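You operate a simulated robot arm through the tools that you are given. There is no shell and no other tool. Be economical: measure what you need, move in short steps, check, and stop when the job is done.

Carry out the task below with a simulated robot arm. There is one attempt and no reset: what you move stays moved.

JOB
Clamp the collar at the purple band and close both frame clips.
Fine: its top edge on the band; free the knob before it slides, end at HOLD.

The check looks at the end state, three seconds after you hand in, the way a careful person would. Anything else that was tipped, shoved, dropped, spilled or broken makes it a failure.

ROBOT AND FRAMES
A 7-joint arm with a two-finger parallel gripper on a trunk, on a base that drives. Base frame: it is fixed to the floor where the robot stands at the start and does not move with it; the origin is under the middle of the robot, x ahead of it, y to its left, z up; the surface under the hand at the start is at about z = 890. Lengths are in mm, angles in degrees, forces in N, time in s.
With the tool pointing down near the work surface it reaches from about 260 to 600 mm from the robot's upright axis, wherever it stands. Its first joint turns from -166.0 to 166.0 degrees. Places, roughly: collar knob [500, 0, 1000]; lower frame clip [300, 200, 500]; steel collar [500, 0, 1000]; upper frame clip [300, 200, 800]. Payload 3.4 kg.
The TCP is the grasp point between the finger pads, 30 mm short of the fingertips. In the tool frame z runs along the fingers and y along their closing line. The gripper opens to 94 mm. The fingers are 28 mm wide and 10 mm thick; the gripper's body (50 by 96 mm) begins 55 mm behind the TCP.
Orientation is that of the tool frame in the base frame, as a unit quaternion [w, x, y, z]. With the fingers straight down and closing along the base's y, the tool's x points along the base's -x, its y along +y and its z along -z.

CONTROLS
- The arm moves only by the tool play_rows. Its argument "commands" is a list that holds one entry, the list of rows, each a list of 7 numbers: the shift along the base's x, y, z in m, then the turn, a rotation vector about the base's x, y, z in degrees, then the opening, from 0 (shut) to 1 (fully open). In form: [[[dx, dy, dz, ax, ay, az, grip], ...]]. A call has 1 to 10 rows; each row shifts and turns the commanded pose from where the row before left it. Rows are played at 5 a second. More than 50 mm and 8.6 degrees between two rows, or a gripper value outside its range, and nothing of the call is played. A pose out of reach is approached as far as the arm can. The call stops where the force on the tool passes 40 N (or 10 N more than at its start, if that is more) or the arm is blocked; 0.2 s more then pass. The fingers move at their own pace (about 72 mm/s each) and stop on an object; they squeeze with about 32 N. The grip force told is the motor's: it shows also when the fingers shut on nothing. Time passes only in rows, and 0.2 s behind the last, so rows that do not move let the fingers close. The reply holds the time, the measured pose of the TCP, the force on the tool along the base axes, the opening and the grip force, in the units named above and with some noise, with the torque about the TCP (base axes, N m) and any sound that the robot's microphone picked up, and new pictures: "pictures" is both (left out), scene, wrist or none.
- Cameras (640 x 400 px; columns grow to the right, rows downward): "scene" is now at [10.4, 122.6, 1626.9]; the picture's right is [-0.33, -0.94, 0.00], its down [-0.74, 0.26, -0.62] and it looks along [0.58, -0.20, -0.79] (base axes); focal length 277 px, centre (320, 200). "wrist" rides on the gripper at [76, 14, -102] in the tool frame; the picture's right is [-0.18, 0.98, 0.00], its down [-0.75, -0.14, -0.64] and it looks along [-0.63, -0.12, 0.77] (tool axes); focal length 243 px, centre (320, 200). There is no depth. A picture from a camera that has moved, and an enlarged one, comes with that camera's place and axes in the base frame and with its lens. The place of the scene camera against the robot may be out by one fixed shift of up to 12 mm in any direction.
- slide_trunk(by): slides the trunk up (or, below 0, down) by that many mm; the arm and the scene camera ride with it, the base frame stays. It gives what a move gives, with no picture.
- roll_base(legs): drives the robot by 1 to 6 legs, each [ahead, left, turn to the left] in mm, mm and degrees, along the robot's own axes; the way and the turn of a leg run together, so that a leg with both is an arc; at most 1500 mm and 180 degrees a leg. The arm and the cameras ride along, it lands a little off, and it stops where it bumps. It gives what a move gives, and a new picture of the scene camera.
- aim_head(pan, tilt): turns the head with the scene camera to pan (to the left, within 155 degrees either way) and tilt (down, from -29 to 69), counted from straight ahead of the robot. It gives what a move gives, and a new picture of the scene camera.
- inspect(camera, box): a new picture of the part [left, top, right, bottom] of that camera's present view, enlarged. The clock stands still meanwhile.
- hand_in(): hands the job in; it is judged then, once.

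Work in short steps. Places have to be worked out from the pictures, the camera data and where the tool is seen: move nearer, look again, correct. Check each grasp and each placing, and mend what went wrong. You have 120 turns and 260 pictures in all, those below and enlarged ones among them. Open the gripper and draw the arm clear of the work before you hand the job in, unless the task says otherwise; then end with one line.

The tools are called after "Request:" as name(argument=value, ...) on one line, values as JSON. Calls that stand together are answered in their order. play_rows: Moves the arm, as the interface text tells. Its arguments: {"type":"object","properties":{"commands":{"type":"array","items":{"type":"array","items":{"type":"array","items":{"type":"number"}}}},"pictures":{"type":"string","enum":["both","scene","wrist","none"]}},"required":["commands"]} The other tools are called the same way: slide_trunk (by) slides the trunk up or down; roll_base (legs) drives the base; aim_head (pan, tilt) turns the head that bears the scene camera; inspect (camera, box) takes an enlarged picture of a part of a camera's view; hand_in () hands the job in.

At the start:

```text
t: 0.0
tool_pos: [393.8, 136.0, 1279.1]
tcp_rot: [0.001, 0.0, 1.0, 0.001]
contact_force: [0.0, 0.0, 0.4]
moment: [0.03, -0.01, -0.01]
grip_width: 94.2
grasp_force: 0.1
trunk travel left (down, up): [-300.0, 86.0]
robot x, y, heading: [-1.9, -4.4, -0.0]
head pan, tilt: [-19.2, 51.7]
```

scene: 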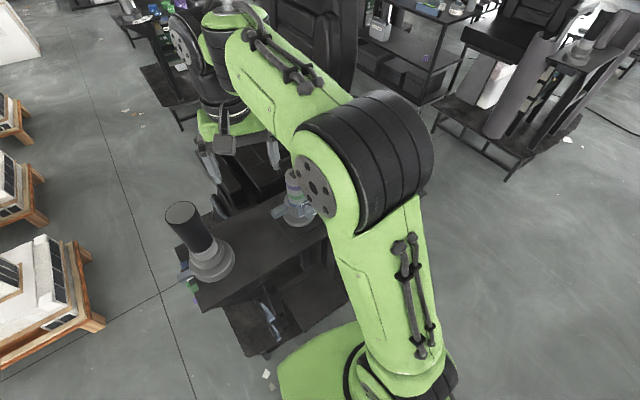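
wrist: 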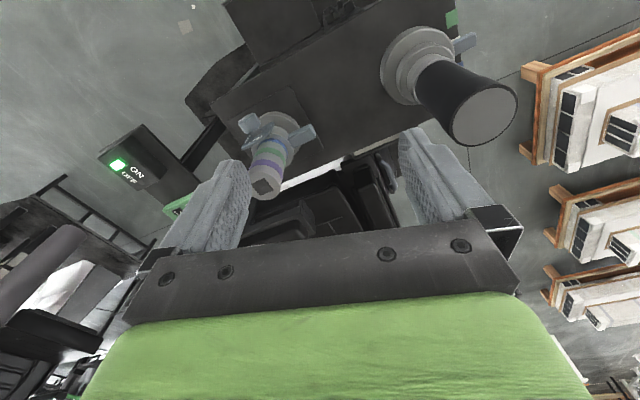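

The wrist view shows the post with coloured bands and a collar, and a second black cylinder. I'll enlarge both views.

Request:
inspect(camera="wrist", box=[200, 80, 340, 210])

Request:
inspect(camera="scene", box=[160, 150, 360, 360])

```text
3.08 times, centred on (270, 145) of wrist
camera zoom: at [318.9, 151.6, 1381.9], right [0.18, 0.98, 0.0], down [0.75, -0.14, 0.64], along [0.63, -0.12, -0.77], focal length 746 px, centre (474, 369)
```

zoom: 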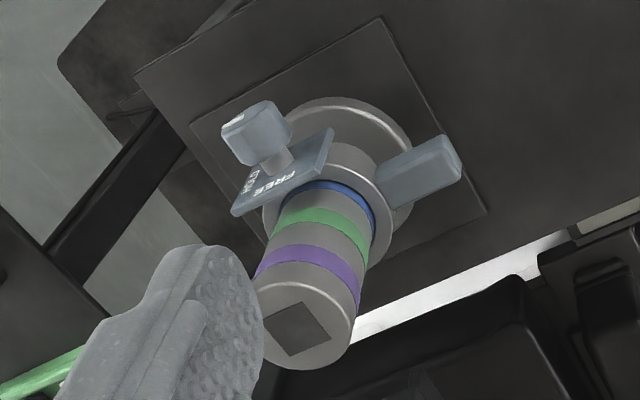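

```text
1.90 times, centred on (260, 255) of scene
camera zoom: at [10.4, 122.6, 1626.9], right [-0.33, -0.94, 0.0], down [-0.74, 0.26, -0.62], along [0.58, -0.2, -0.79], focal length 527 px, centre (434, 95)
```

zoom: 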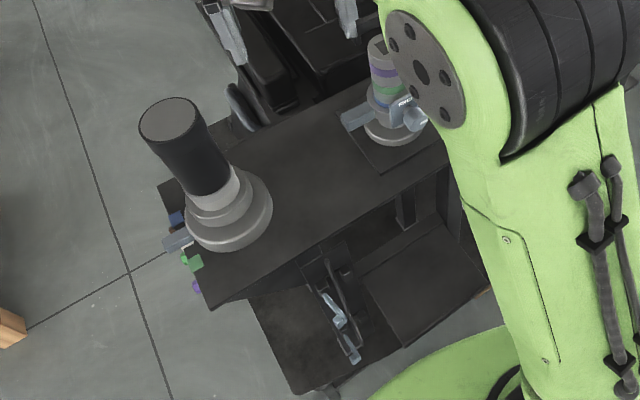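

Triangulating gives a post axis near (522, 26) with its top around z=1085. The knob is near (466, −4, 963) and points back toward the robot. I'll bring the wrist camera closer for a clear look, staying short of the post.

Request:
play_rows(commands=[[[-0.002, -0.02, -0.03, 0, 0, 0, 1], [-0.002, -0.02, -0.03, 0, 0, 0, 1], [-0.002, -0.02, -0.03, 0, 0, 0, 1], [-0.002, -0.02, -0.03, 0, 0, 0, 1], [-0.002, -0.02, -0.03, 0, 0, 0, 1], [0, -0.02, -0.03, 0, 0, 0, 1]]])

```text
t: 1.4
tool_pos: [385.3, 15.2, 1098.9]
tcp_rot: [0.0, 0.0, 1.0, 0.0]
contact_force: [0.7, -0.6, -1.3]
moment: [0.0, -0.03, 0.0]
grip_width: 94.1
grasp_force: 0.0
trunk travel left (down, up): [-300.0, 86.0]
robot x, y, heading: [-2.4, -1.5, 0.1]
head pan, tilt: [-19.2, 51.7]
camera scene: at [11.3, 121.9, 1626.9], right [-0.33, -0.94, 0.0], down [-0.74, 0.26, -0.62], along [0.58, -0.2, -0.79], focal length 277 px, centre (320, 200)
camera wrist: at [310.2, 30.6, 1200.9], right [0.18, 0.98, 0.0], down [0.75, -0.14, 0.64], along [0.63, -0.12, -0.77], focal length 243 px, centre (320, 200)
```

scene: 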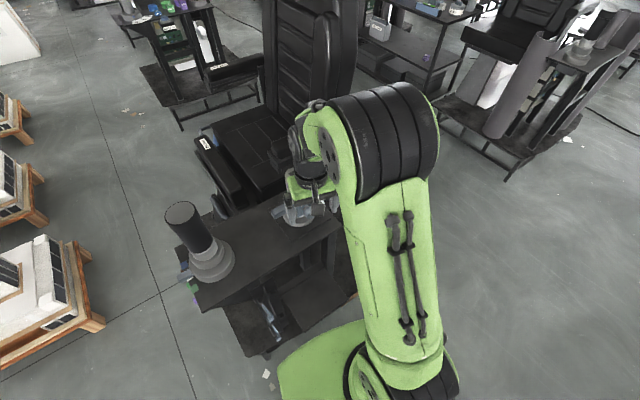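
wrist: 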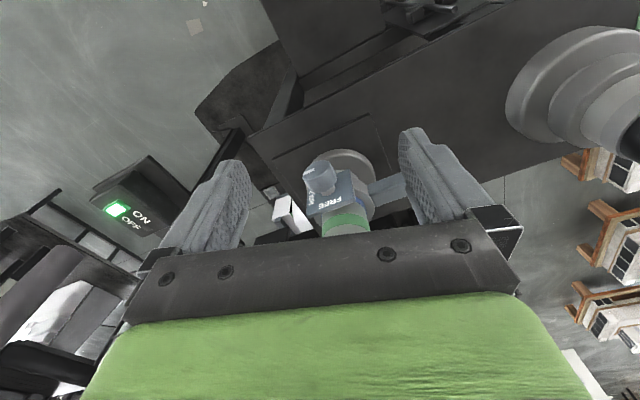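

Request:
inspect(camera="wrist", box=[260, 130, 420, 240])

Request:
inspect(camera="scene", box=[170, 180, 370, 360])

```text
3.64 times, centred on (340, 185) of wrist
camera zoom: at [310.2, 30.6, 1200.9], right [0.18, 0.98, 0.0], down [0.75, -0.14, 0.64], along [0.63, -0.12, -0.77], focal length 882 px, centre (247, 254)
```

zoom: 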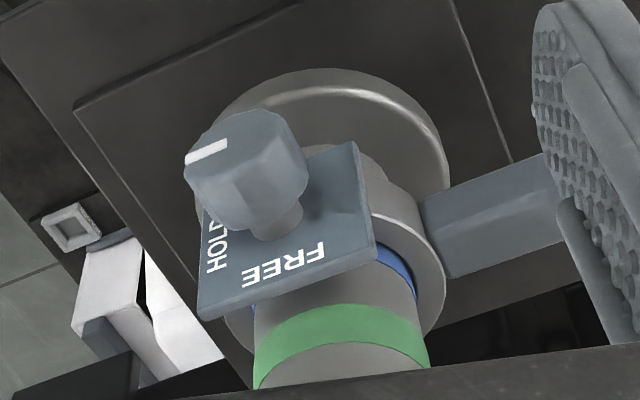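

```text
2.22 times, centred on (270, 270) of scene
camera zoom: at [11.3, 121.9, 1626.9], right [-0.33, -0.94, 0.0], down [-0.74, 0.26, -0.62], along [0.58, -0.2, -0.79], focal length 615 px, centre (431, 44)
```

zoom: 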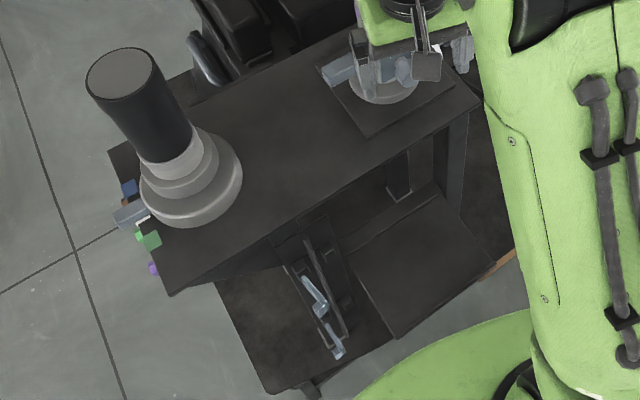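

The pointer is at HOLD (3 o'clock seen from the front) and FREE is at 12 o'clock. The knob centre is near (462, 1, 976) and its axis is tilted about 13° in yaw. Reaching it horizontally will need more room, so I'll check behind the robot before backing up.

Request:
aim_head(pan=150, tilt=45)

Request:
aim_head(pan=-150, tilt=45)

Request:
aim_head(pan=60, tilt=55)

```text
t: 4.0
tool_pos: [383.2, 16.6, 1099.3]
tcp_rot: [0.0, 0.0, 1.0, 0.0]
contact_force: [-0.5, -0.1, -0.4]
moment: [0.0, 0.03, 0.0]
grip_width: 94.0
grasp_force: 0.1
trunk travel left (down, up): [-300.0, 86.0]
robot x, y, heading: [1.8, -1.1, 0.1]
head pan, tilt: [150.0, 45.0]
camera scene: at [-131.2, 188.1, 1636.1], right [0.5, 0.87, 0.0], down [0.61, -0.35, -0.71], along [-0.61, 0.35, -0.71], focal length 277 px, centre (320, 200)
```

scene: 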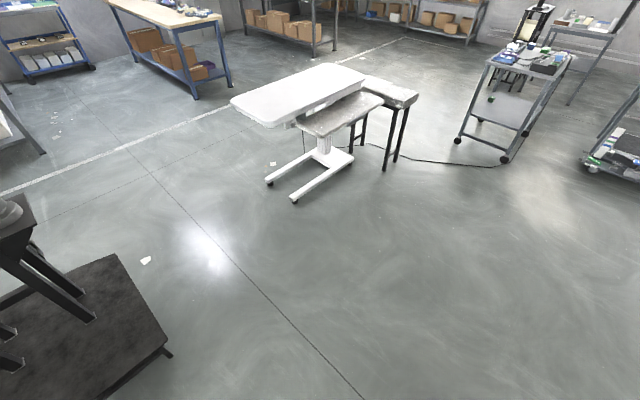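

```text
t: 8.1
tool_pos: [384.6, 14.7, 1098.5]
tcp_rot: [0.0, 0.0, 1.0, 0.0]
contact_force: [-0.2, -0.1, 0.0]
moment: [-0.02, -0.01, 0.04]
grip_width: 93.8
grasp_force: 0.0
trunk travel left (down, up): [-300.0, 86.0]
robot x, y, heading: [0.4, 0.4, -0.0]
head pan, tilt: [-150.0, 45.0]
camera scene: at [-131.2, 106.7, 1636.1], right [-0.5, 0.87, 0.0], down [0.61, 0.35, -0.71], along [-0.61, -0.35, -0.71], focal length 277 px, centre (320, 200)
```

scene: 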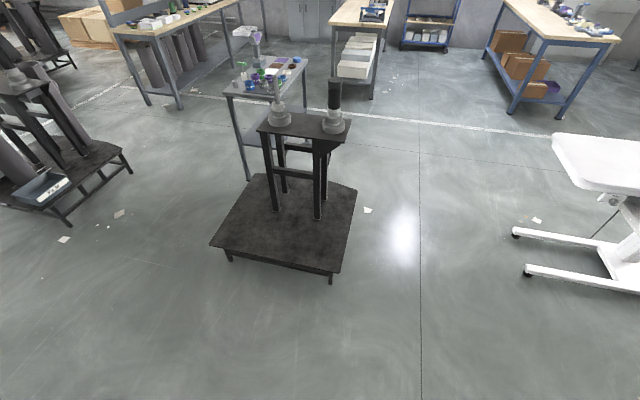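

```text
t: 11.1
tool_pos: [383.5, 16.6, 1099.4]
tcp_rot: [0.001, -0.001, 1.0, 0.0]
contact_force: [0.5, 0.2, 0.8]
moment: [0.01, 0.0, 0.0]
grip_width: 94.2
grasp_force: 0.2
trunk travel left (down, up): [-300.0, 86.0]
robot x, y, heading: [2.3, -0.3, -0.2]
head pan, tilt: [60.0, 55.0]
camera scene: at [-24.7, 209.8, 1622.7], right [0.87, -0.5, 0.0], down [-0.41, -0.71, -0.57], along [0.29, 0.5, -0.82], focal length 277 px, centre (320, 200)
```

scene: 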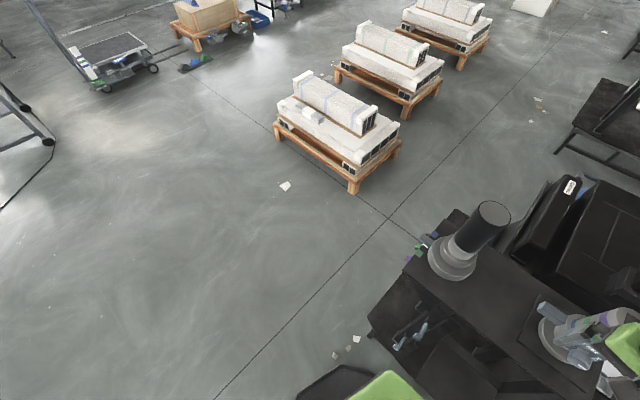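

Behind the robot is clear, so I'll back up 160 mm.

Request:
roll_base(legs=[[-160, 0, 0]])

Request:
aim_head(pan=0, tilt=50)

```text
t: 12.5
tool_pos: [223.1, 15.9, 1098.3]
tcp_rot: [0.001, 0.0, 1.0, 0.0]
contact_force: [0.4, 0.3, -0.1]
moment: [-0.02, -0.05, -0.04]
grip_width: 94.1
grasp_force: 0.0
trunk travel left (down, up): [-300.0, 86.0]
robot x, y, heading: [-159.4, -2.7, -0.1]
head pan, tilt: [60.0, 55.0]
camera scene: at [-186.2, 209.9, 1622.7], right [0.87, -0.5, 0.0], down [-0.41, -0.71, -0.57], along [0.29, 0.5, -0.82], focal length 277 px, centre (320, 200)
```

scene: 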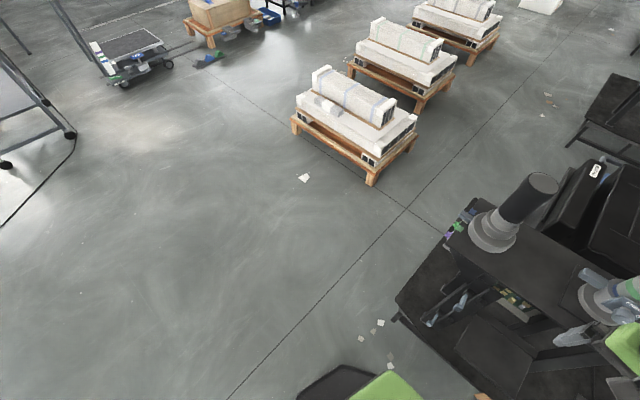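

```text
t: 13.8
tool_pos: [222.9, 15.3, 1099.6]
tcp_rot: [0.0, 0.0, 1.0, 0.0]
contact_force: [-0.3, -0.7, 0.3]
moment: [0.01, 0.0, 0.0]
grip_width: 94.0
grasp_force: 0.1
trunk travel left (down, up): [-300.0, 86.0]
robot x, y, heading: [-159.1, -0.1, -0.1]
head pan, tilt: [0.0, 50.0]
camera scene: at [-143.6, 147.5, 1629.2], right [0.0, -1.0, 0.0], down [-0.77, 0.0, -0.64], along [0.64, 0.0, -0.77], focal length 277 px, centre (320, 200)
```

scene: 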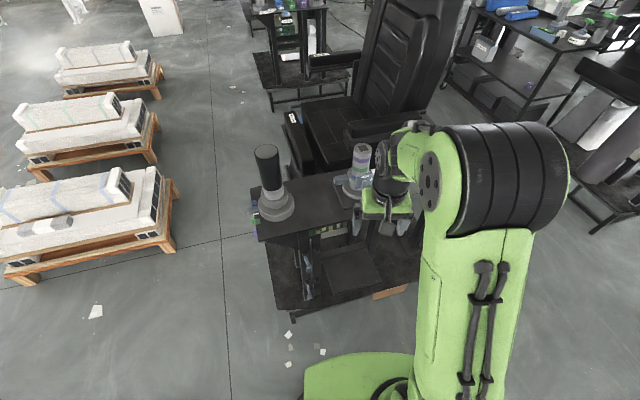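

Request:
inspect(camera="scene", box=[230, 130, 430, 330])

Request:
inspect(camera="scene", box=[280, 210, 360, 310])

```text
2.00 times, centred on (330, 230) of scene
camera zoom: at [-143.6, 147.5, 1629.2], right [0.0, -1.0, 0.0], down [-0.77, 0.0, -0.64], along [0.64, 0.0, -0.77], focal length 553 px, centre (300, 140)
```

zoom: 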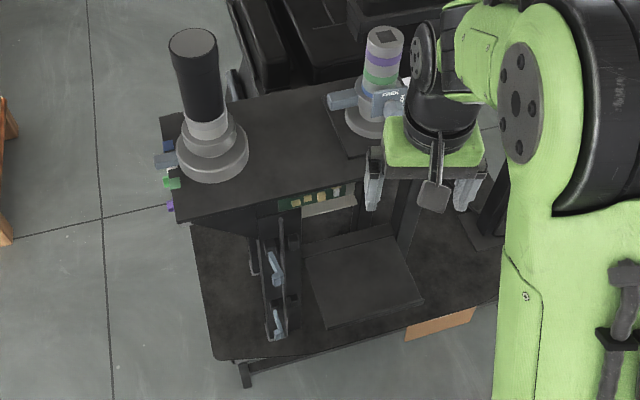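

```text
4.00 times, centred on (320, 260) of scene
camera zoom: at [-143.6, 147.5, 1629.2], right [0.0, -1.0, 0.0], down [-0.77, 0.0, -0.64], along [0.64, 0.0, -0.77], focal length 1107 px, centre (320, -40)
```

zoom: 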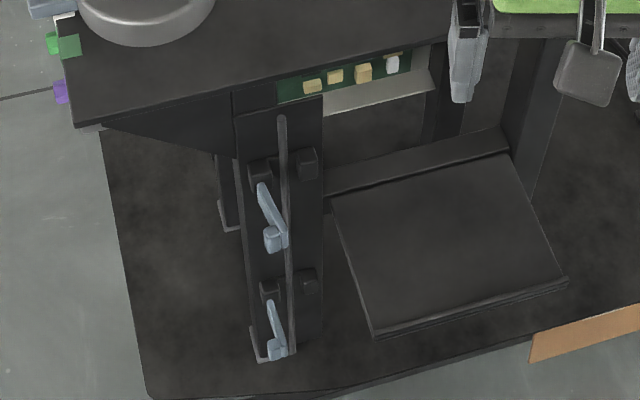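

The table's front edge slants about 17°, matching the knob's facing. I'll move forward a bit and pitch the tool to horizontal in free space.

Request:
play_rows(commands=[[[0.02, 0, 0, 0, -8.2, 0, 1], [0.02, 0, 0, 0, -8.2, 0, 1], [0.02, 0, 0, 0, -8.2, 0, 1], [0, 0, 0, 0, -8.2, 0, 1], [0, 0, 0, 0, -8.2, 0, 1], [0, 0, 0, 0, -8.2, 0, 1], [0, 0, 0, 0, -8.2, 0, 1], [0, 0, 0, 0, -8.2, 0, 1], [0, 0, 0, 0, -8.2, 0, 1], [0, 0, 0, 0, -8.2, 0, 1]]])

```text
t: 16.0
tool_pos: [297.8, 20.9, 1110.5]
tcp_rot: [0.62, 0.002, 0.785, 0.001]
contact_force: [-0.5, -1.0, 1.2]
moment: [0.02, 0.0, 0.02]
grip_width: 94.2
grasp_force: 0.1
out of reach, approached as far as the arm can: row 8, 9, 10
trunk travel left (down, up): [-300.0, 86.0]
robot x, y, heading: [-162.6, -0.7, 0.1]
head pan, tilt: [0.0, 50.0]
camera scene: at [-144.3, 144.7, 1629.5], right [0.0, -1.0, 0.0], down [-0.77, 0.0, -0.64], along [0.64, 0.0, -0.77], focal length 277 px, centre (320, 200)
camera wrist: at [181.4, 36.6, 1060.4], right [0.04, 0.98, 0.18], down [-0.45, -0.15, 0.88], along [0.89, -0.12, 0.44], focal length 243 px, centre (320, 200)
```

scene: 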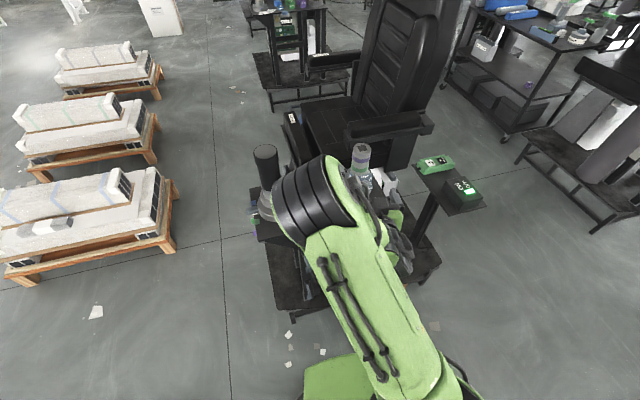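
wrist: 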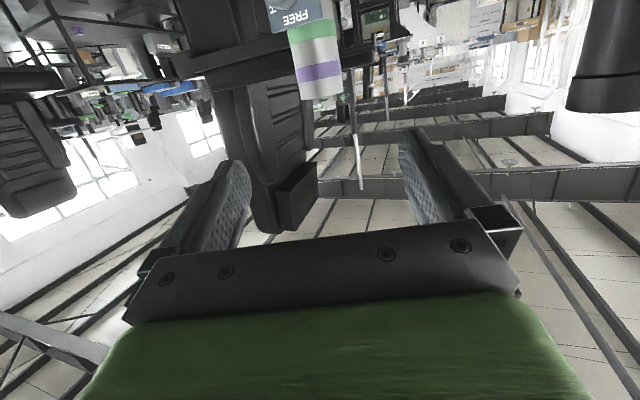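

The tool reached about 77° of pitch before running out of reach. Lowering the trunk should flatten the forearm and allow level, so I'll slide down and continue the pitch.

Request:
slide_trunk(by=-120)

Request:
play_rows(commands=[[[0.01, 0, 0.03, 0, -3.4, 0, 1], [0.01, 0, 0.03, 0, -3.4, 0, 1], [0.01, 0, 0.03, 0, -3.3, 0, 1], [0, 0, 0.0, 0, -3.3, 0, 1], [0, 0, 0, 0, 0, 0, 1]]])

```text
t: 17.5
tool_pos: [297.7, 22.1, 991.1]
tcp_rot: [0.619, 0.001, 0.785, 0.0]
contact_force: [-0.5, -0.2, 0.8]
moment: [0.0, -0.01, -0.01]
grip_width: 94.0
grasp_force: 0.0
trunk travel left (down, up): [-180.0, 206.0]
robot x, y, heading: [-161.3, -1.9, 0.0]
head pan, tilt: [0.0, 50.0]
```

```text
t: 18.7
tool_pos: [326.6, 22.0, 1081.5]
tcp_rot: [0.707, 0.001, 0.707, 0.0]
contact_force: [1.3, -0.3, -0.7]
moment: [0.03, -0.01, 0.0]
grip_width: 93.8
grasp_force: 0.2
trunk travel left (down, up): [-180.0, 206.0]
robot x, y, heading: [-161.1, 2.5, -0.0]
head pan, tilt: [0.0, 50.0]
camera scene: at [-144.0, 146.3, 1510.0], right [0.0, -1.0, 0.0], down [-0.77, 0.0, -0.64], along [0.64, 0.0, -0.77], focal length 277 px, centre (320, 200)
camera wrist: at [225.9, 37.4, 1005.2], right [0.0, 0.98, 0.19], down [-0.64, -0.14, 0.75], along [0.77, -0.12, 0.63], focal length 243 px, centre (320, 200)
```

scene: 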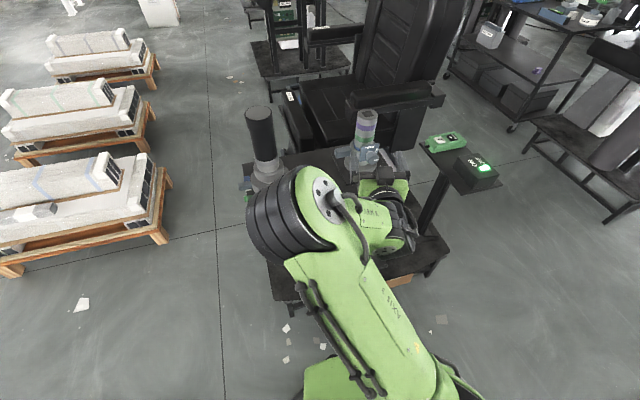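
wrist: 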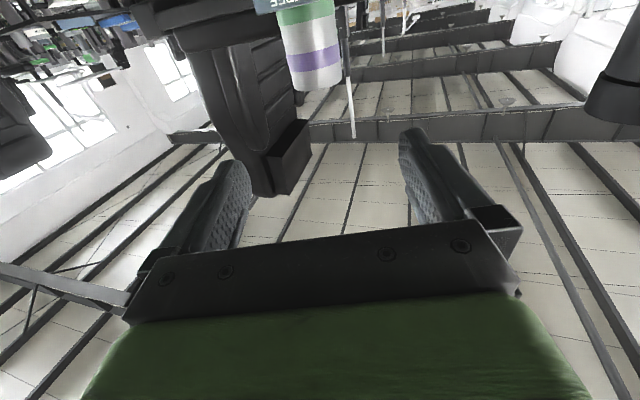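

The tool is level at ψ=0, with the camera underneath. I'll roll it to bring the camera to the left and then up, which tests the wrist range and improves the view.

Request:
play_rows(commands=[[[0, -0.01, 0.0, 8.5, 0, 0, 1], [0, -0.01, 0.0, 8.5, 0, 0, 1], [0, 0, 0.0, 8.5, 0, 0, 1], [0, 0, 0.0, 8.5, 0, 0, 1], [0, 0, 0.0, 8.5, 0, 0, 1], [0, 0, 0.0, 8.5, 0, 0, 1], [0, 0, 0.0, 8.5, 0, 0, 1], [0, 0, 0.0, 8.5, 0, 0, 1], [0, 0, 0.0, 8.5, 0, 0, 1], [0, 0, 0.0, 8.5, 0, 0, 1]]], pictures="none")

Request:
play_rows(commands=[[[0, 0, 0.0, 8.5, 0, 0, 1], [0, 0, 0.0, 8.5, 0, 0, 1], [0, 0, 0.0, 8.5, 0, 0, 1], [0, 0, 0.0, 8.5, 0, 0, 1], [0, 0, 0.0, 8.5, 0, 0, 1], [0, 0, 0.0, 7.5, 0, 0, 1], [0, 0, 0, 0, 0, 0, 1]]])

```text
t: 20.9
tool_pos: [327.8, 1.8, 1079.4]
tcp_rot: [0.52, 0.478, 0.521, 0.479]
contact_force: [0.3, -0.6, -0.4]
moment: [-0.01, -0.02, 0.01]
grip_width: 93.9
grasp_force: 0.0
trunk travel left (down, up): [-180.0, 206.0]
robot x, y, heading: [-162.0, 0.2, -0.3]
head pan, tilt: [0.0, 50.0]
```

```text
t: 22.5
tool_pos: [328.6, 2.9, 1080.9]
tcp_rot: [0.269, 0.653, 0.269, 0.654]
contact_force: [-0.3, -0.8, 0.4]
moment: [-0.06, 0.04, -0.02]
grip_width: 93.9
grasp_force: 0.0
trunk travel left (down, up): [-180.0, 206.0]
robot x, y, heading: [-160.4, 0.6, -0.1]
head pan, tilt: [0.0, 50.0]
camera scene: at [-143.7, 147.5, 1509.9], right [0.0, -1.0, 0.0], down [-0.77, 0.0, -0.64], along [0.64, 0.0, -0.77], focal length 277 px, centre (320, 200)
camera wrist: at [226.8, 47.5, 1144.9], right [0.0, -0.83, 0.56], down [-0.64, -0.43, -0.63], along [0.77, -0.36, -0.53], focal length 243 px, centre (320, 200)
```

scene: 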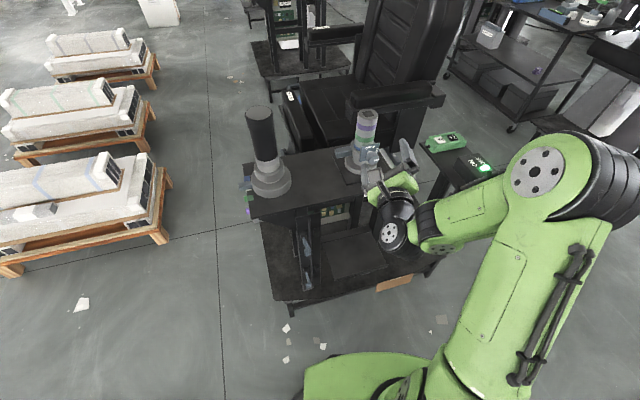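
wrist: 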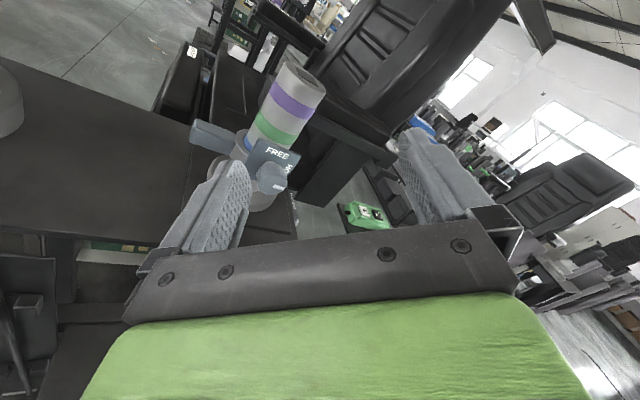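

ψ=135 works. I'll continue to camera-up at ψ=180 and add 14° of yaw.

Request:
play_rows(commands=[[[0, 0, 0.0, 8.5, 0, 0, 1], [0, 0, 0.0, 8.5, 0, 0, 1], [0, 0, 0.0, 8.5, 0, 0, 1], [0, 0, 0.0, 8.5, 0, 0, 1], [0, 0, 0.0, 8.5, 0, 0, 1], [0, 0, 0.0, 2.5, 0, 0, 1], [0, 0, 0, 0, 0, 7, 1], [0, 0, 0, 0, 0, 7, 1], [0, 0, 0, 0, 0, 0, 1]]], pictures="wrist")

```text
t: 24.5
tool_pos: [327.5, 0.5, 1082.4]
tcp_rot: [-0.087, 0.701, 0.087, 0.702]
contact_force: [1.0, 0.4, -0.6]
moment: [0.01, -0.04, 0.02]
grip_width: 94.0
grasp_force: 0.1
trunk travel left (down, up): [-180.0, 206.0]
robot x, y, heading: [-162.1, 1.9, -0.1]
head pan, tilt: [0.0, 50.0]
camera wrist: at [233.6, -35.7, 1157.6], right [0.24, -0.95, -0.18], down [-0.66, -0.02, -0.75], along [0.72, 0.3, -0.63], focal length 243 px, centre (320, 200)
```

wrist: 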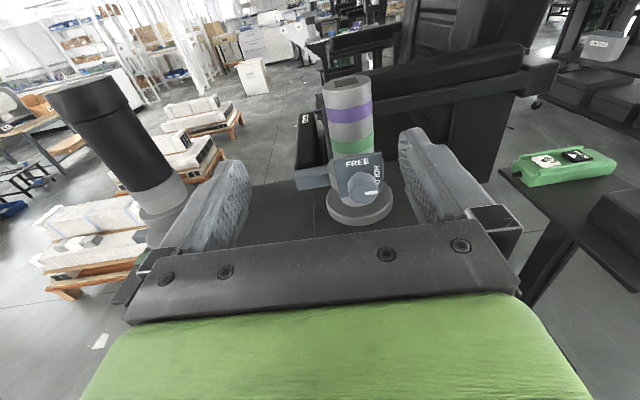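

Request:
inspect(camera="wrist", box=[280, 60, 440, 240])

```text
2.22 times, centred on (360, 150) of wrist
camera zoom: at [233.6, -35.7, 1157.6], right [0.24, -0.95, -0.18], down [-0.66, -0.02, -0.75], along [0.72, 0.3, -0.63], focal length 539 px, centre (231, 311)
```

zoom: 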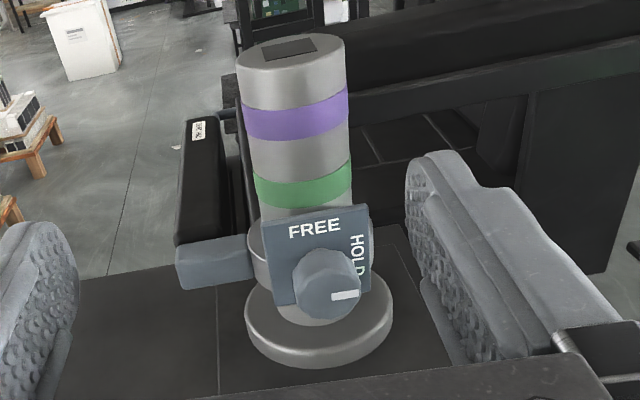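

That is a clear view. Knob centre ≈ (462, 0, 977), axis yaw ≈ 16°, purple band z ≈ 1042–1061 and collar top ≈ 970. I'll go to a pre-grasp point 70 mm short along the knob axis.

Request:
play_rows(commands=[[[0.017, -0.008, -0.035, 0, 0, 2, 1], [0.017, -0.008, -0.035, 0, 0, 0, 1], [0.017, -0.008, -0.035, 0, 0, 0, 1], [0, 0, 0, 0, 0, 0, 1]]], pictures="wrist")

Request:
inspect(camera="wrist", box=[240, 60, 400, 220])

```text
t: 25.5
tool_pos: [377.6, -21.6, 976.6]
tcp_rot: [-0.099, 0.7, 0.099, 0.701]
contact_force: [-0.2, 0.3, -0.5]
moment: [0.04, -0.01, -0.02]
grip_width: 93.9
grasp_force: 0.0
trunk travel left (down, up): [-180.0, 206.0]
robot x, y, heading: [-159.0, 1.6, 0.1]
head pan, tilt: [0.0, 50.0]
camera wrist: at [286.1, -61.7, 1052.0], right [0.27, -0.94, -0.18], down [-0.65, -0.04, -0.75], along [0.71, 0.33, -0.63], focal length 243 px, centre (320, 200)
```

wrist: 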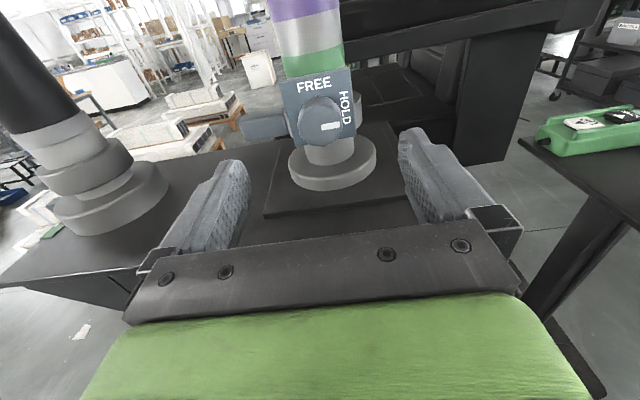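

```text
2.50 times, centred on (320, 140) of wrist
camera zoom: at [286.1, -61.7, 1052.0], right [0.27, -0.94, -0.18], down [-0.65, -0.04, -0.75], along [0.71, 0.33, -0.63], focal length 606 px, centre (320, 350)
```

zoom: 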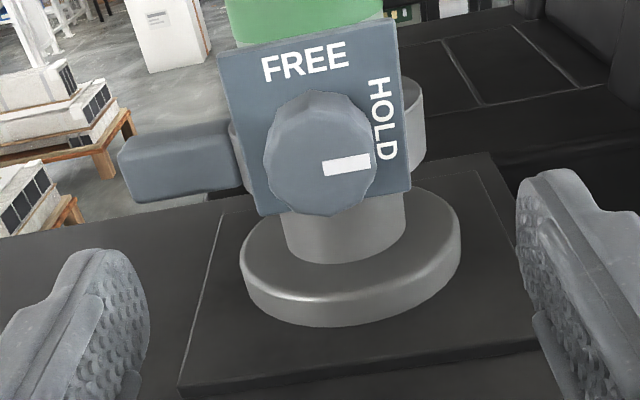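

The refined knob face centre is (446, −1.5, 984), so I need about 7 mm more height. I'll advance so the tips sit about 22 mm past the face.

Request:
play_rows(commands=[[[0, 0, 0.007, 0, 0, 0, 1], [0.015, 0.0045, 0, 0, 0, 0, 1], [0.015, 0.0045, 0, 0, 0, 0, 1], [0.015, 0.0045, 0, 0, 0, 0, 1], [0, 0, 0, 0, 0, 0, 1]]], pictures="wrist")

Request:
inspect(camera="wrist", box=[220, 60, 420, 220])

```text
t: 26.7
tool_pos: [423.4, -9.3, 982.8]
tcp_rot: [-0.098, 0.7, 0.098, 0.7]
contact_force: [-0.2, 0.2, 0.1]
moment: [-0.01, -0.01, 0.0]
grip_width: 94.0
grasp_force: 0.1
trunk travel left (down, up): [-180.0, 206.0]
robot x, y, heading: [-158.4, 0.1, -0.0]
head pan, tilt: [0.0, 50.0]
camera wrist: at [330.5, -50.1, 1058.9], right [0.27, -0.94, -0.18], down [-0.66, -0.04, -0.75], along [0.71, 0.33, -0.63], focal length 243 px, centre (320, 200)
```

wrist: 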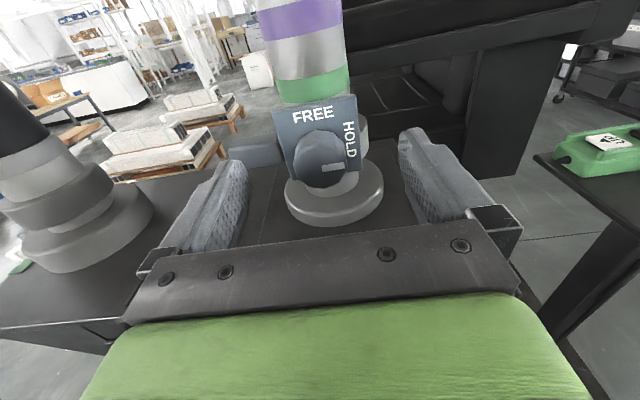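

```text
2.50 times, centred on (320, 140) of wrist
camera zoom: at [330.5, -50.1, 1058.9], right [0.27, -0.94, -0.18], down [-0.66, -0.04, -0.75], along [0.71, 0.33, -0.63], focal length 606 px, centre (320, 350)
```

zoom: 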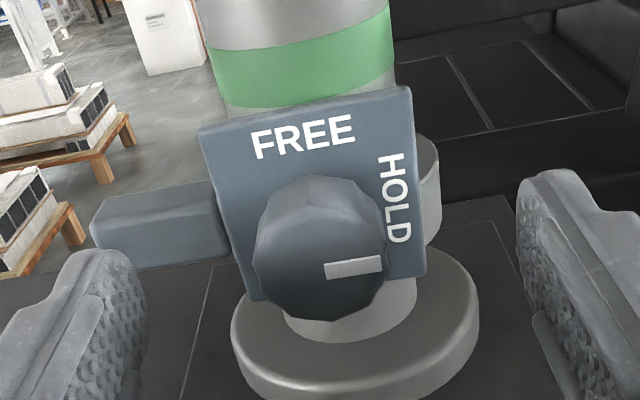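

Alignment is good. I'll advance the last 15 mm and close on the knob.

Request:
play_rows(commands=[[[0.0075, 0.0022, 0, 0, 0, 0, 1], [0.0075, 0.0022, 0, 0, 0, 0, 1], [0, 0, 0, 0, 0, 0, 1]]], pictures="wrist")

Request:
inspect(camera="wrist", box=[220, 60, 420, 220])

```text
t: 27.5
tool_pos: [437.5, -4.1, 985.1]
tcp_rot: [-0.098, 0.7, 0.098, 0.701]
contact_force: [-0.4, 0.3, 0.1]
moment: [-0.01, 0.02, -0.02]
grip_width: 94.0
grasp_force: 0.1
trunk travel left (down, up): [-180.0, 206.0]
robot x, y, heading: [-160.8, 1.1, 0.1]
head pan, tilt: [0.0, 50.0]
camera wrist: at [345.0, -44.8, 1059.1], right [0.27, -0.94, -0.18], down [-0.66, -0.04, -0.75], along [0.7, 0.33, -0.63], focal length 243 px, centre (320, 200)
```

wrist: 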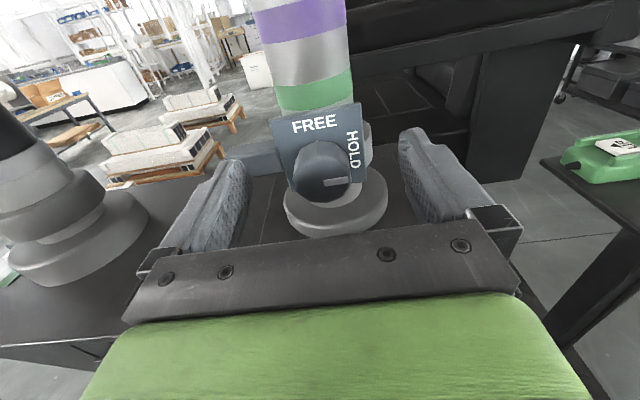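

```text
2.50 times, centred on (320, 140) of wrist
camera zoom: at [345.0, -44.8, 1059.1], right [0.27, -0.94, -0.18], down [-0.66, -0.04, -0.75], along [0.7, 0.33, -0.63], focal length 606 px, centre (320, 350)
```

zoom: 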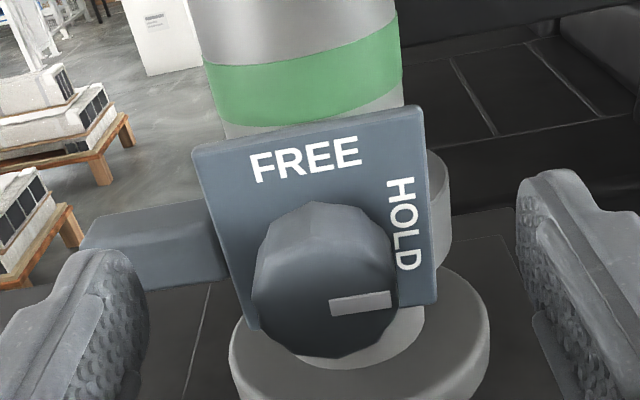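

Centred within about 1.5 mm, so I'll lower slightly and close on the knob.

Request:
play_rows(commands=[[[0, 0, -0.0015, 0, 0, 0, 1], [0, 0, 0, 0, 0, 0, 0], [0, 0, 0, 0, 0, 0, 0], [0, 0, 0, 0, 0, 0, 0], [0, 0, 0, 0, 0, 0, 0]]], pictures="wrist")

```text
t: 28.7
tool_pos: [438.1, -5.4, 981.7]
tcp_rot: [-0.099, 0.7, 0.098, 0.701]
contact_force: [0.8, -1.9, 0.2]
moment: [0.06, -0.35, -0.17]
grip_width: 33.3
grasp_force: 44.7
trunk travel left (down, up): [-180.0, 206.0]
robot x, y, heading: [-162.3, -0.0, -0.1]
head pan, tilt: [0.0, 50.0]
camera wrist: at [344.9, -45.2, 1057.4], right [0.27, -0.94, -0.19], down [-0.66, -0.04, -0.75], along [0.71, 0.32, -0.63], focal length 243 px, centre (320, 200)
```

wrist: 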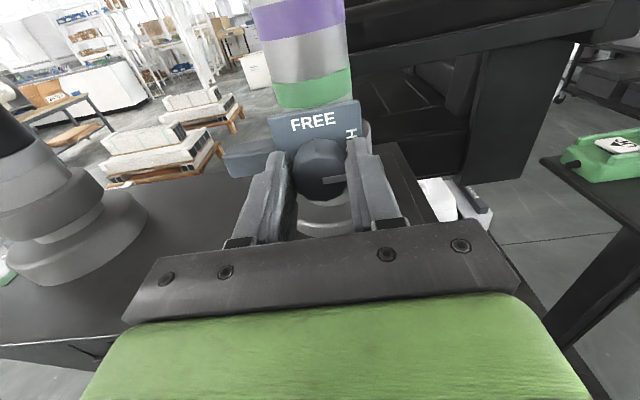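

The grip is firm at 33 mm. I'll turn counter-clockwise, seen from the front, halfway toward FREE and check.

Request:
play_rows(commands=[[[0, 0, 0, -8.17, -2.34, 0, 0], [0, 0, 0, -8.17, -2.34, 0, 0], [0, 0, 0, -8.17, -2.34, 0, 0], [0, 0, 0, -8.17, -2.34, 0, 0], [0, 0, 0, -8.17, -2.34, 0, 0], [0, 0, 0, 0, 0, 0, 0]]], pictures="wrist")

Request:
inspect(camera="wrist", box=[220, 80, 420, 220])

```text
t: 30.1
tool_pos: [438.1, -2.9, 981.2]
tcp_rot: [0.162, 0.616, 0.348, 0.688]
contact_force: [-13.5, -0.6, -7.9]
moment: [-0.02, 0.08, 0.49]
grip_width: 33.3
grasp_force: 44.9
trunk travel left (down, up): [-180.0, 206.0]
robot x, y, heading: [-157.4, -0.8, 0.0]
head pan, tilt: [0.0, 50.0]
camera wrist: at [329.4, 9.5, 1046.5], right [0.24, -0.81, 0.53], down [-0.5, -0.57, -0.65], along [0.83, -0.11, -0.55], focal length 243 px, centre (320, 200)
```

wrist: 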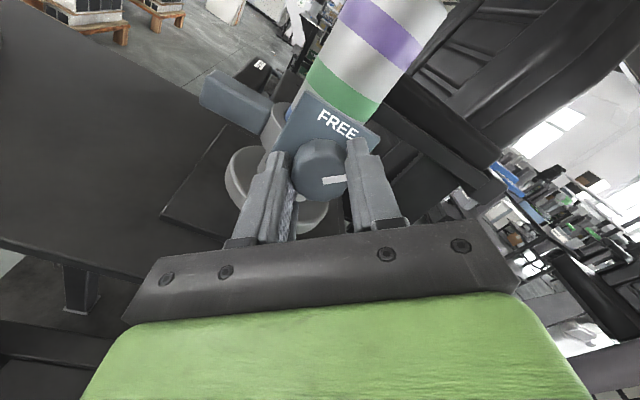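

```text
2.86 times, centred on (320, 150) of wrist
camera zoom: at [329.4, 9.5, 1046.5], right [0.24, -0.81, 0.53], down [-0.5, -0.57, -0.65], along [0.83, -0.11, -0.55], focal length 693 px, centre (320, 343)
```

zoom: 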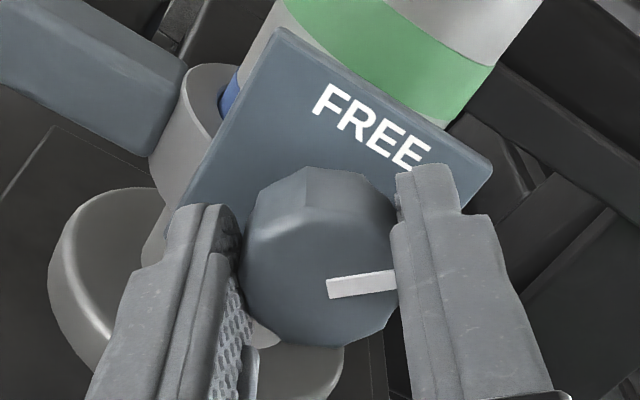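

The knob follows the gripper. I'll continue to 90°.

Request:
play_rows(commands=[[[0, 0, 0, -8.17, -2.34, 0, 0], [0, 0, 0, -8.17, -2.34, 0, 0], [0, 0, 0, -8.17, -2.34, 0, 0], [0, 0, 0, -8.17, -2.34, 0, 0], [0, 0, 0, -8.17, -2.34, 0, 0], [0, 0, 0, -4.6, -1.3, 0, 0], [0, 0, 0, 0, 0, 0, 0]]], pictures="wrist")

Request:
inspect(camera="wrist", box=[220, 80, 420, 220])

```text
t: 31.7
tool_pos: [438.0, -1.9, 983.3]
tcp_rot: [0.424, 0.425, 0.564, 0.567]
contact_force: [-16.5, 9.2, -6.3]
moment: [-0.06, 0.15, 0.75]
grip_width: 33.3
grasp_force: 44.5
trunk travel left (down, up): [-180.0, 206.0]
robot x, y, heading: [-159.0, -3.5, 0.1]
head pan, tilt: [0.0, 50.0]
camera wrist: at [319.5, 43.9, 997.2], right [0.05, -0.18, 0.98], down [-0.41, -0.9, -0.14], along [0.91, -0.39, -0.12], focal length 243 px, centre (320, 200)
```

wrist: 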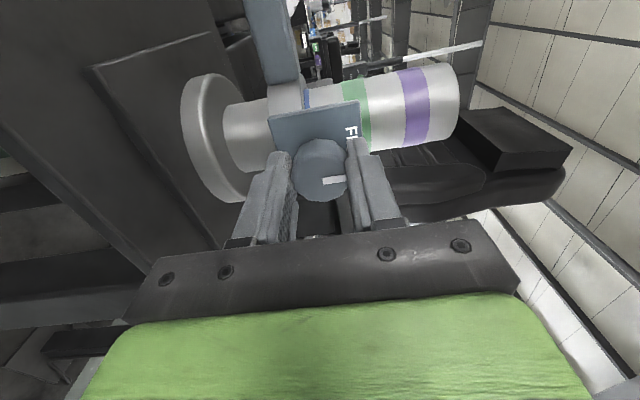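

```text
2.86 times, centred on (320, 150) of wrist
camera zoom: at [319.5, 43.9, 997.2], right [0.05, -0.18, 0.98], down [-0.41, -0.9, -0.14], along [0.91, -0.39, -0.12], focal length 693 px, centre (320, 343)
```

zoom: 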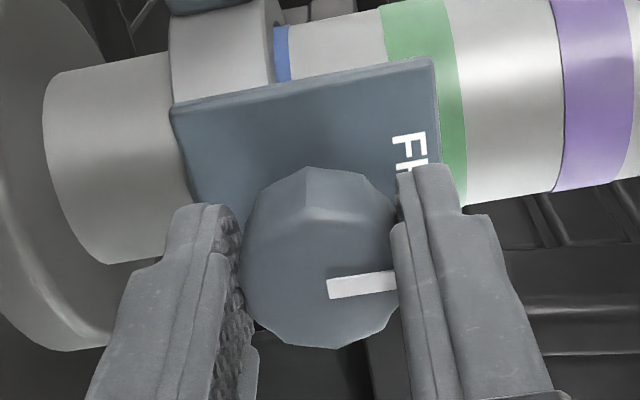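

The pointer is now at FREE, and the side view shows the collar's top edge on the blue band. I'll lift gently by the knob, 30 mm first.

Request:
play_rows(commands=[[[0, 0, 0.005, 0, 0, 0, 0], [0, 0, 0.005, 0, 0, 0, 0], [0, 0, 0.01, 0, 0, 0, 0], [0, 0, 0.01, 0, 0, 0, 0], [0, 0, 0, 0, 0, 0, 0]]], pictures="wrist")

```text
t: 32.9
tool_pos: [439.4, -2.3, 1013.1]
tcp_rot: [0.424, 0.425, 0.564, 0.567]
contact_force: [-8.6, 10.3, -4.4]
moment: [0.0, 0.14, 0.97]
grip_width: 33.5
grasp_force: 44.6
trunk travel left (down, up): [-180.0, 206.0]
robot x, y, heading: [-159.7, -0.6, -0.0]
head pan, tilt: [0.0, 50.0]
camera wrist: at [319.7, 44.0, 1027.8], right [0.05, -0.18, 0.98], down [-0.41, -0.9, -0.15], along [0.91, -0.39, -0.12], focal length 243 px, centre (320, 200)
```

wrist: 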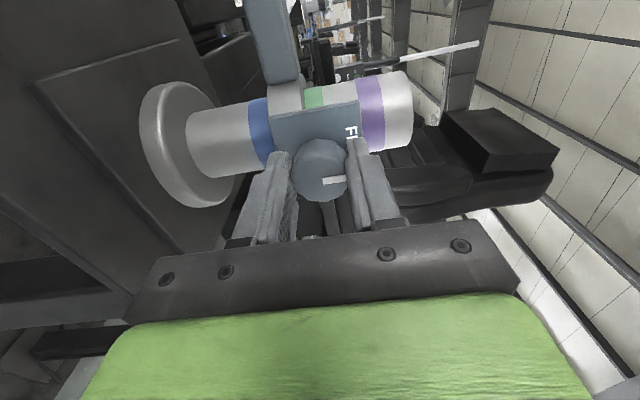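

The collar slides freely. I'll lift 40 mm more and look.

Request:
play_rows(commands=[[[0, 0, 0.01, 0, 0, 0, 0], [0, 0, 0.01, 0, 0, 0, 0], [0, 0, 0.01, 0, 0, 0, 0], [0, 0, 0.01, 0, 0, 0, 0], [0, 0, 0, 0, 0, 0, 0]]], pictures="scene")

Request:
inspect(camera="wrist", box=[220, 60, 420, 200])

Request:
inspect(camera="scene", box=[330, 90, 430, 190])

```text
t: 34.1
tool_pos: [437.8, -3.0, 1053.1]
tcp_rot: [0.424, 0.426, 0.564, 0.566]
contact_force: [-4.5, 11.4, -5.9]
moment: [-0.08, 0.19, 0.61]
grip_width: 33.3
grasp_force: 44.9
trunk travel left (down, up): [-180.0, 206.0]
robot x, y, heading: [-163.2, 3.2, -0.0]
head pan, tilt: [0.0, 50.0]
camera scene: at [-143.8, 149.8, 1509.6], right [0.0, -1.0, 0.0], down [-0.77, 0.0, -0.64], along [0.64, 0.0, -0.77], focal length 277 px, centre (320, 200)
```

scene: 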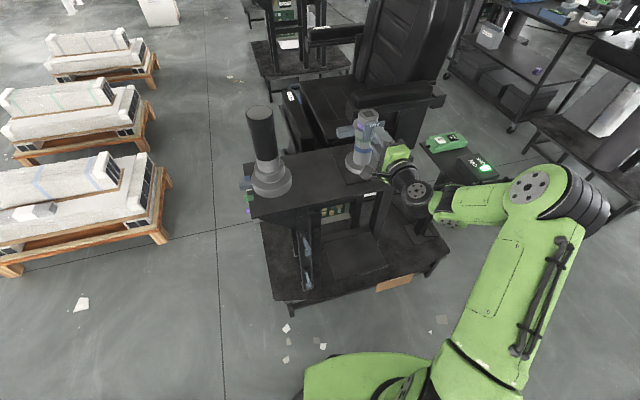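

```text
2.86 times, centred on (320, 130) of wrist
camera zoom: at [320.0, 44.0, 1067.2], right [0.05, -0.18, 0.98], down [-0.41, -0.9, -0.14], along [0.91, -0.39, -0.12], focal length 693 px, centre (320, 400)
```

zoom: 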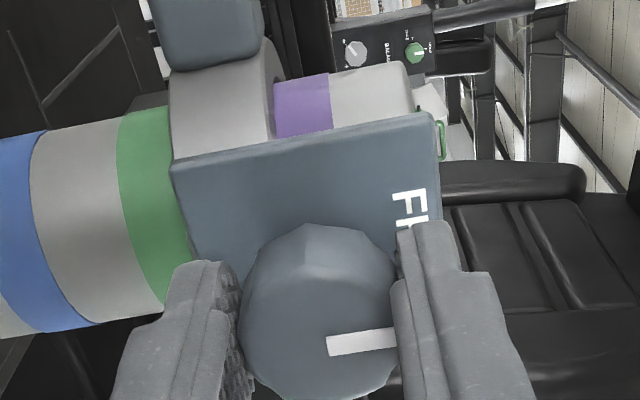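

```text
4.00 times, centred on (380, 140) of scene
camera zoom: at [-143.8, 149.8, 1509.6], right [0.0, -1.0, 0.0], down [-0.77, 0.0, -0.64], along [0.64, 0.0, -0.77], focal length 1107 px, centre (80, 440)
```

zoom: 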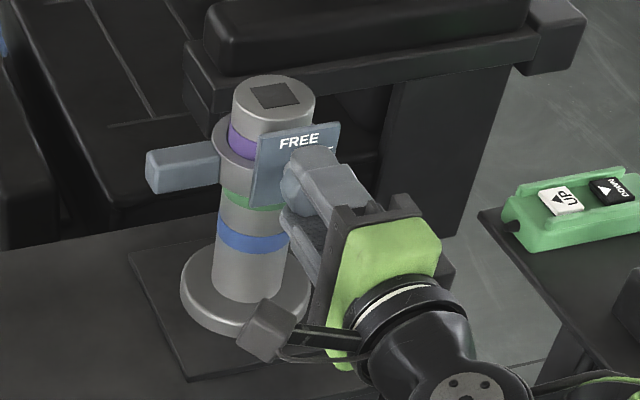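

The collar's top edge is about 5 mm into the purple band and the band is about 19 mm wide. I'll raise 4.5 mm to centre it.

Request:
play_rows(commands=[[[0, 0, 0.0045, 0, 0, 0, 0], [0, 0, 0, 0, 0, 0, 0]]], pictures="none")

Request:
inspect(camera="wrist", box=[220, 60, 420, 200])

Request:
inspect(camera="scene", box=[340, 100, 400, 150])

```text
t: 34.7
tool_pos: [437.8, -1.5, 1057.5]
tcp_rot: [0.424, 0.425, 0.565, 0.566]
contact_force: [-3.2, 10.3, -0.3]
moment: [-0.02, -0.01, 0.79]
grip_width: 33.1
grasp_force: 45.0
trunk travel left (down, up): [-180.0, 206.0]
robot x, y, heading: [-158.3, -1.9, 0.1]
head pan, tilt: [0.0, 50.0]
```

```text
2.86 times, centred on (320, 130) of wrist
camera zoom: at [320.0, 44.0, 1072.4], right [0.05, -0.18, 0.98], down [-0.41, -0.9, -0.15], along [0.91, -0.39, -0.12], focal length 693 px, centre (320, 400)
```

zoom: 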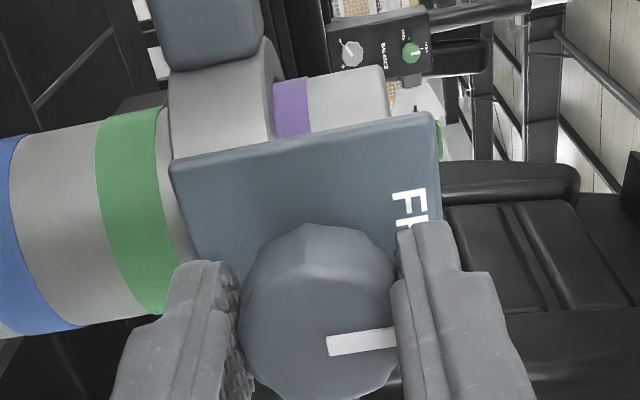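

```text
8.00 times, centred on (370, 125) of scene
camera zoom: at [-144.3, 149.5, 1509.7], right [0.0, -1.0, 0.0], down [-0.77, 0.0, -0.64], along [0.64, 0.0, -0.77], focal length 2214 px, centre (-80, 800)
```

zoom: 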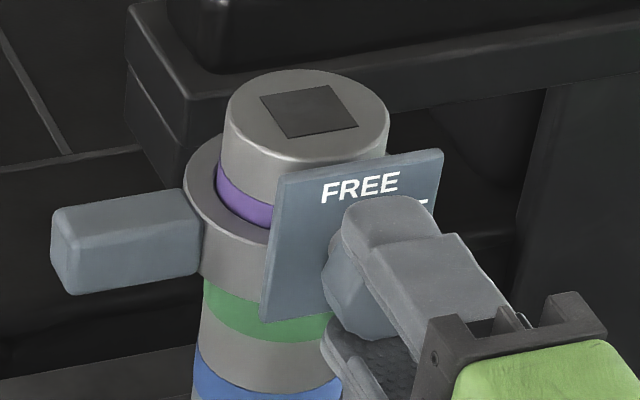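

The collar's top edge is now mid-band. I'll turn the knob clockwise back to HOLD.

Request:
play_rows(commands=[[[0, 0, 0, 8.17, 2.34, 0, 0], [0, 0, 0, 8.17, 2.34, 0, 0], [0, 0, 0, 8.17, 2.34, 0, 0], [0, 0, 0, 8.17, 2.34, 0, 0], [0, 0, 0, 8.17, 2.34, 0, 0], [0, 0, 0, 0, 0, 0, 0]]], pictures="none")

Request:
play_rows(commands=[[[0, 0, 0, 8.17, 2.34, 0, 0], [0, 0, 0, 8.17, 2.34, 0, 0], [0, 0, 0, 8.17, 2.34, 0, 0], [0, 0, 0, 8.17, 2.34, 0, 0], [0, 0, 0, 8.17, 2.34, 0, 0], [0, 0, 0, 4.7, 1.3, 0, 0], [0, 0, 0, 0, 0, 0, 0]]], pictures="wrist")

Request:
inspect(camera="wrist", box=[220, 60, 420, 220])

```text
t: 36.1
tool_pos: [438.7, -2.6, 1058.2]
tcp_rot: [0.19, 0.601, 0.369, 0.683]
contact_force: [3.7, 6.3, 18.7]
moment: [0.1, -0.54, -0.21]
grip_width: 33.4
grasp_force: 44.7
trunk travel left (down, up): [-180.0, 206.0]
robot x, y, heading: [-159.3, 1.5, 0.3]
head pan, tilt: [0.0, 50.0]
```

```text
t: 37.7
tool_pos: [439.1, -4.4, 1056.6]
tcp_rot: [-0.099, 0.699, 0.096, 0.701]
contact_force: [10.5, -2.4, 16.6]
moment: [0.37, -1.44, -0.21]
grip_width: 33.4
grasp_force: 45.7
trunk travel left (down, up): [-180.0, 206.0]
robot x, y, heading: [-163.5, 0.8, 0.1]
head pan, tilt: [0.0, 50.0]
camera wrist: at [345.4, -45.6, 1132.1], right [0.27, -0.94, -0.19], down [-0.65, -0.04, -0.76], along [0.71, 0.33, -0.63], focal length 243 px, centre (320, 200)
```

wrist: 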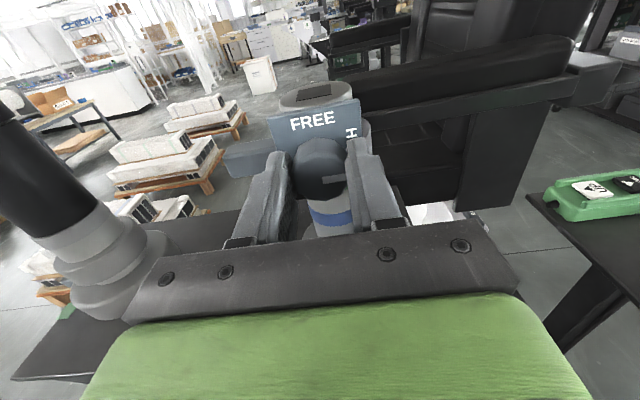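

```text
2.50 times, centred on (320, 140) of wrist
camera zoom: at [345.4, -45.6, 1132.1], right [0.27, -0.94, -0.19], down [-0.65, -0.04, -0.76], along [0.71, 0.33, -0.63], focal length 606 px, centre (320, 350)
```

zoom: 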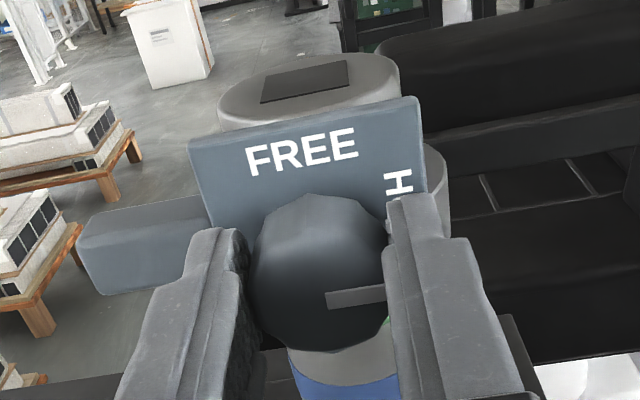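

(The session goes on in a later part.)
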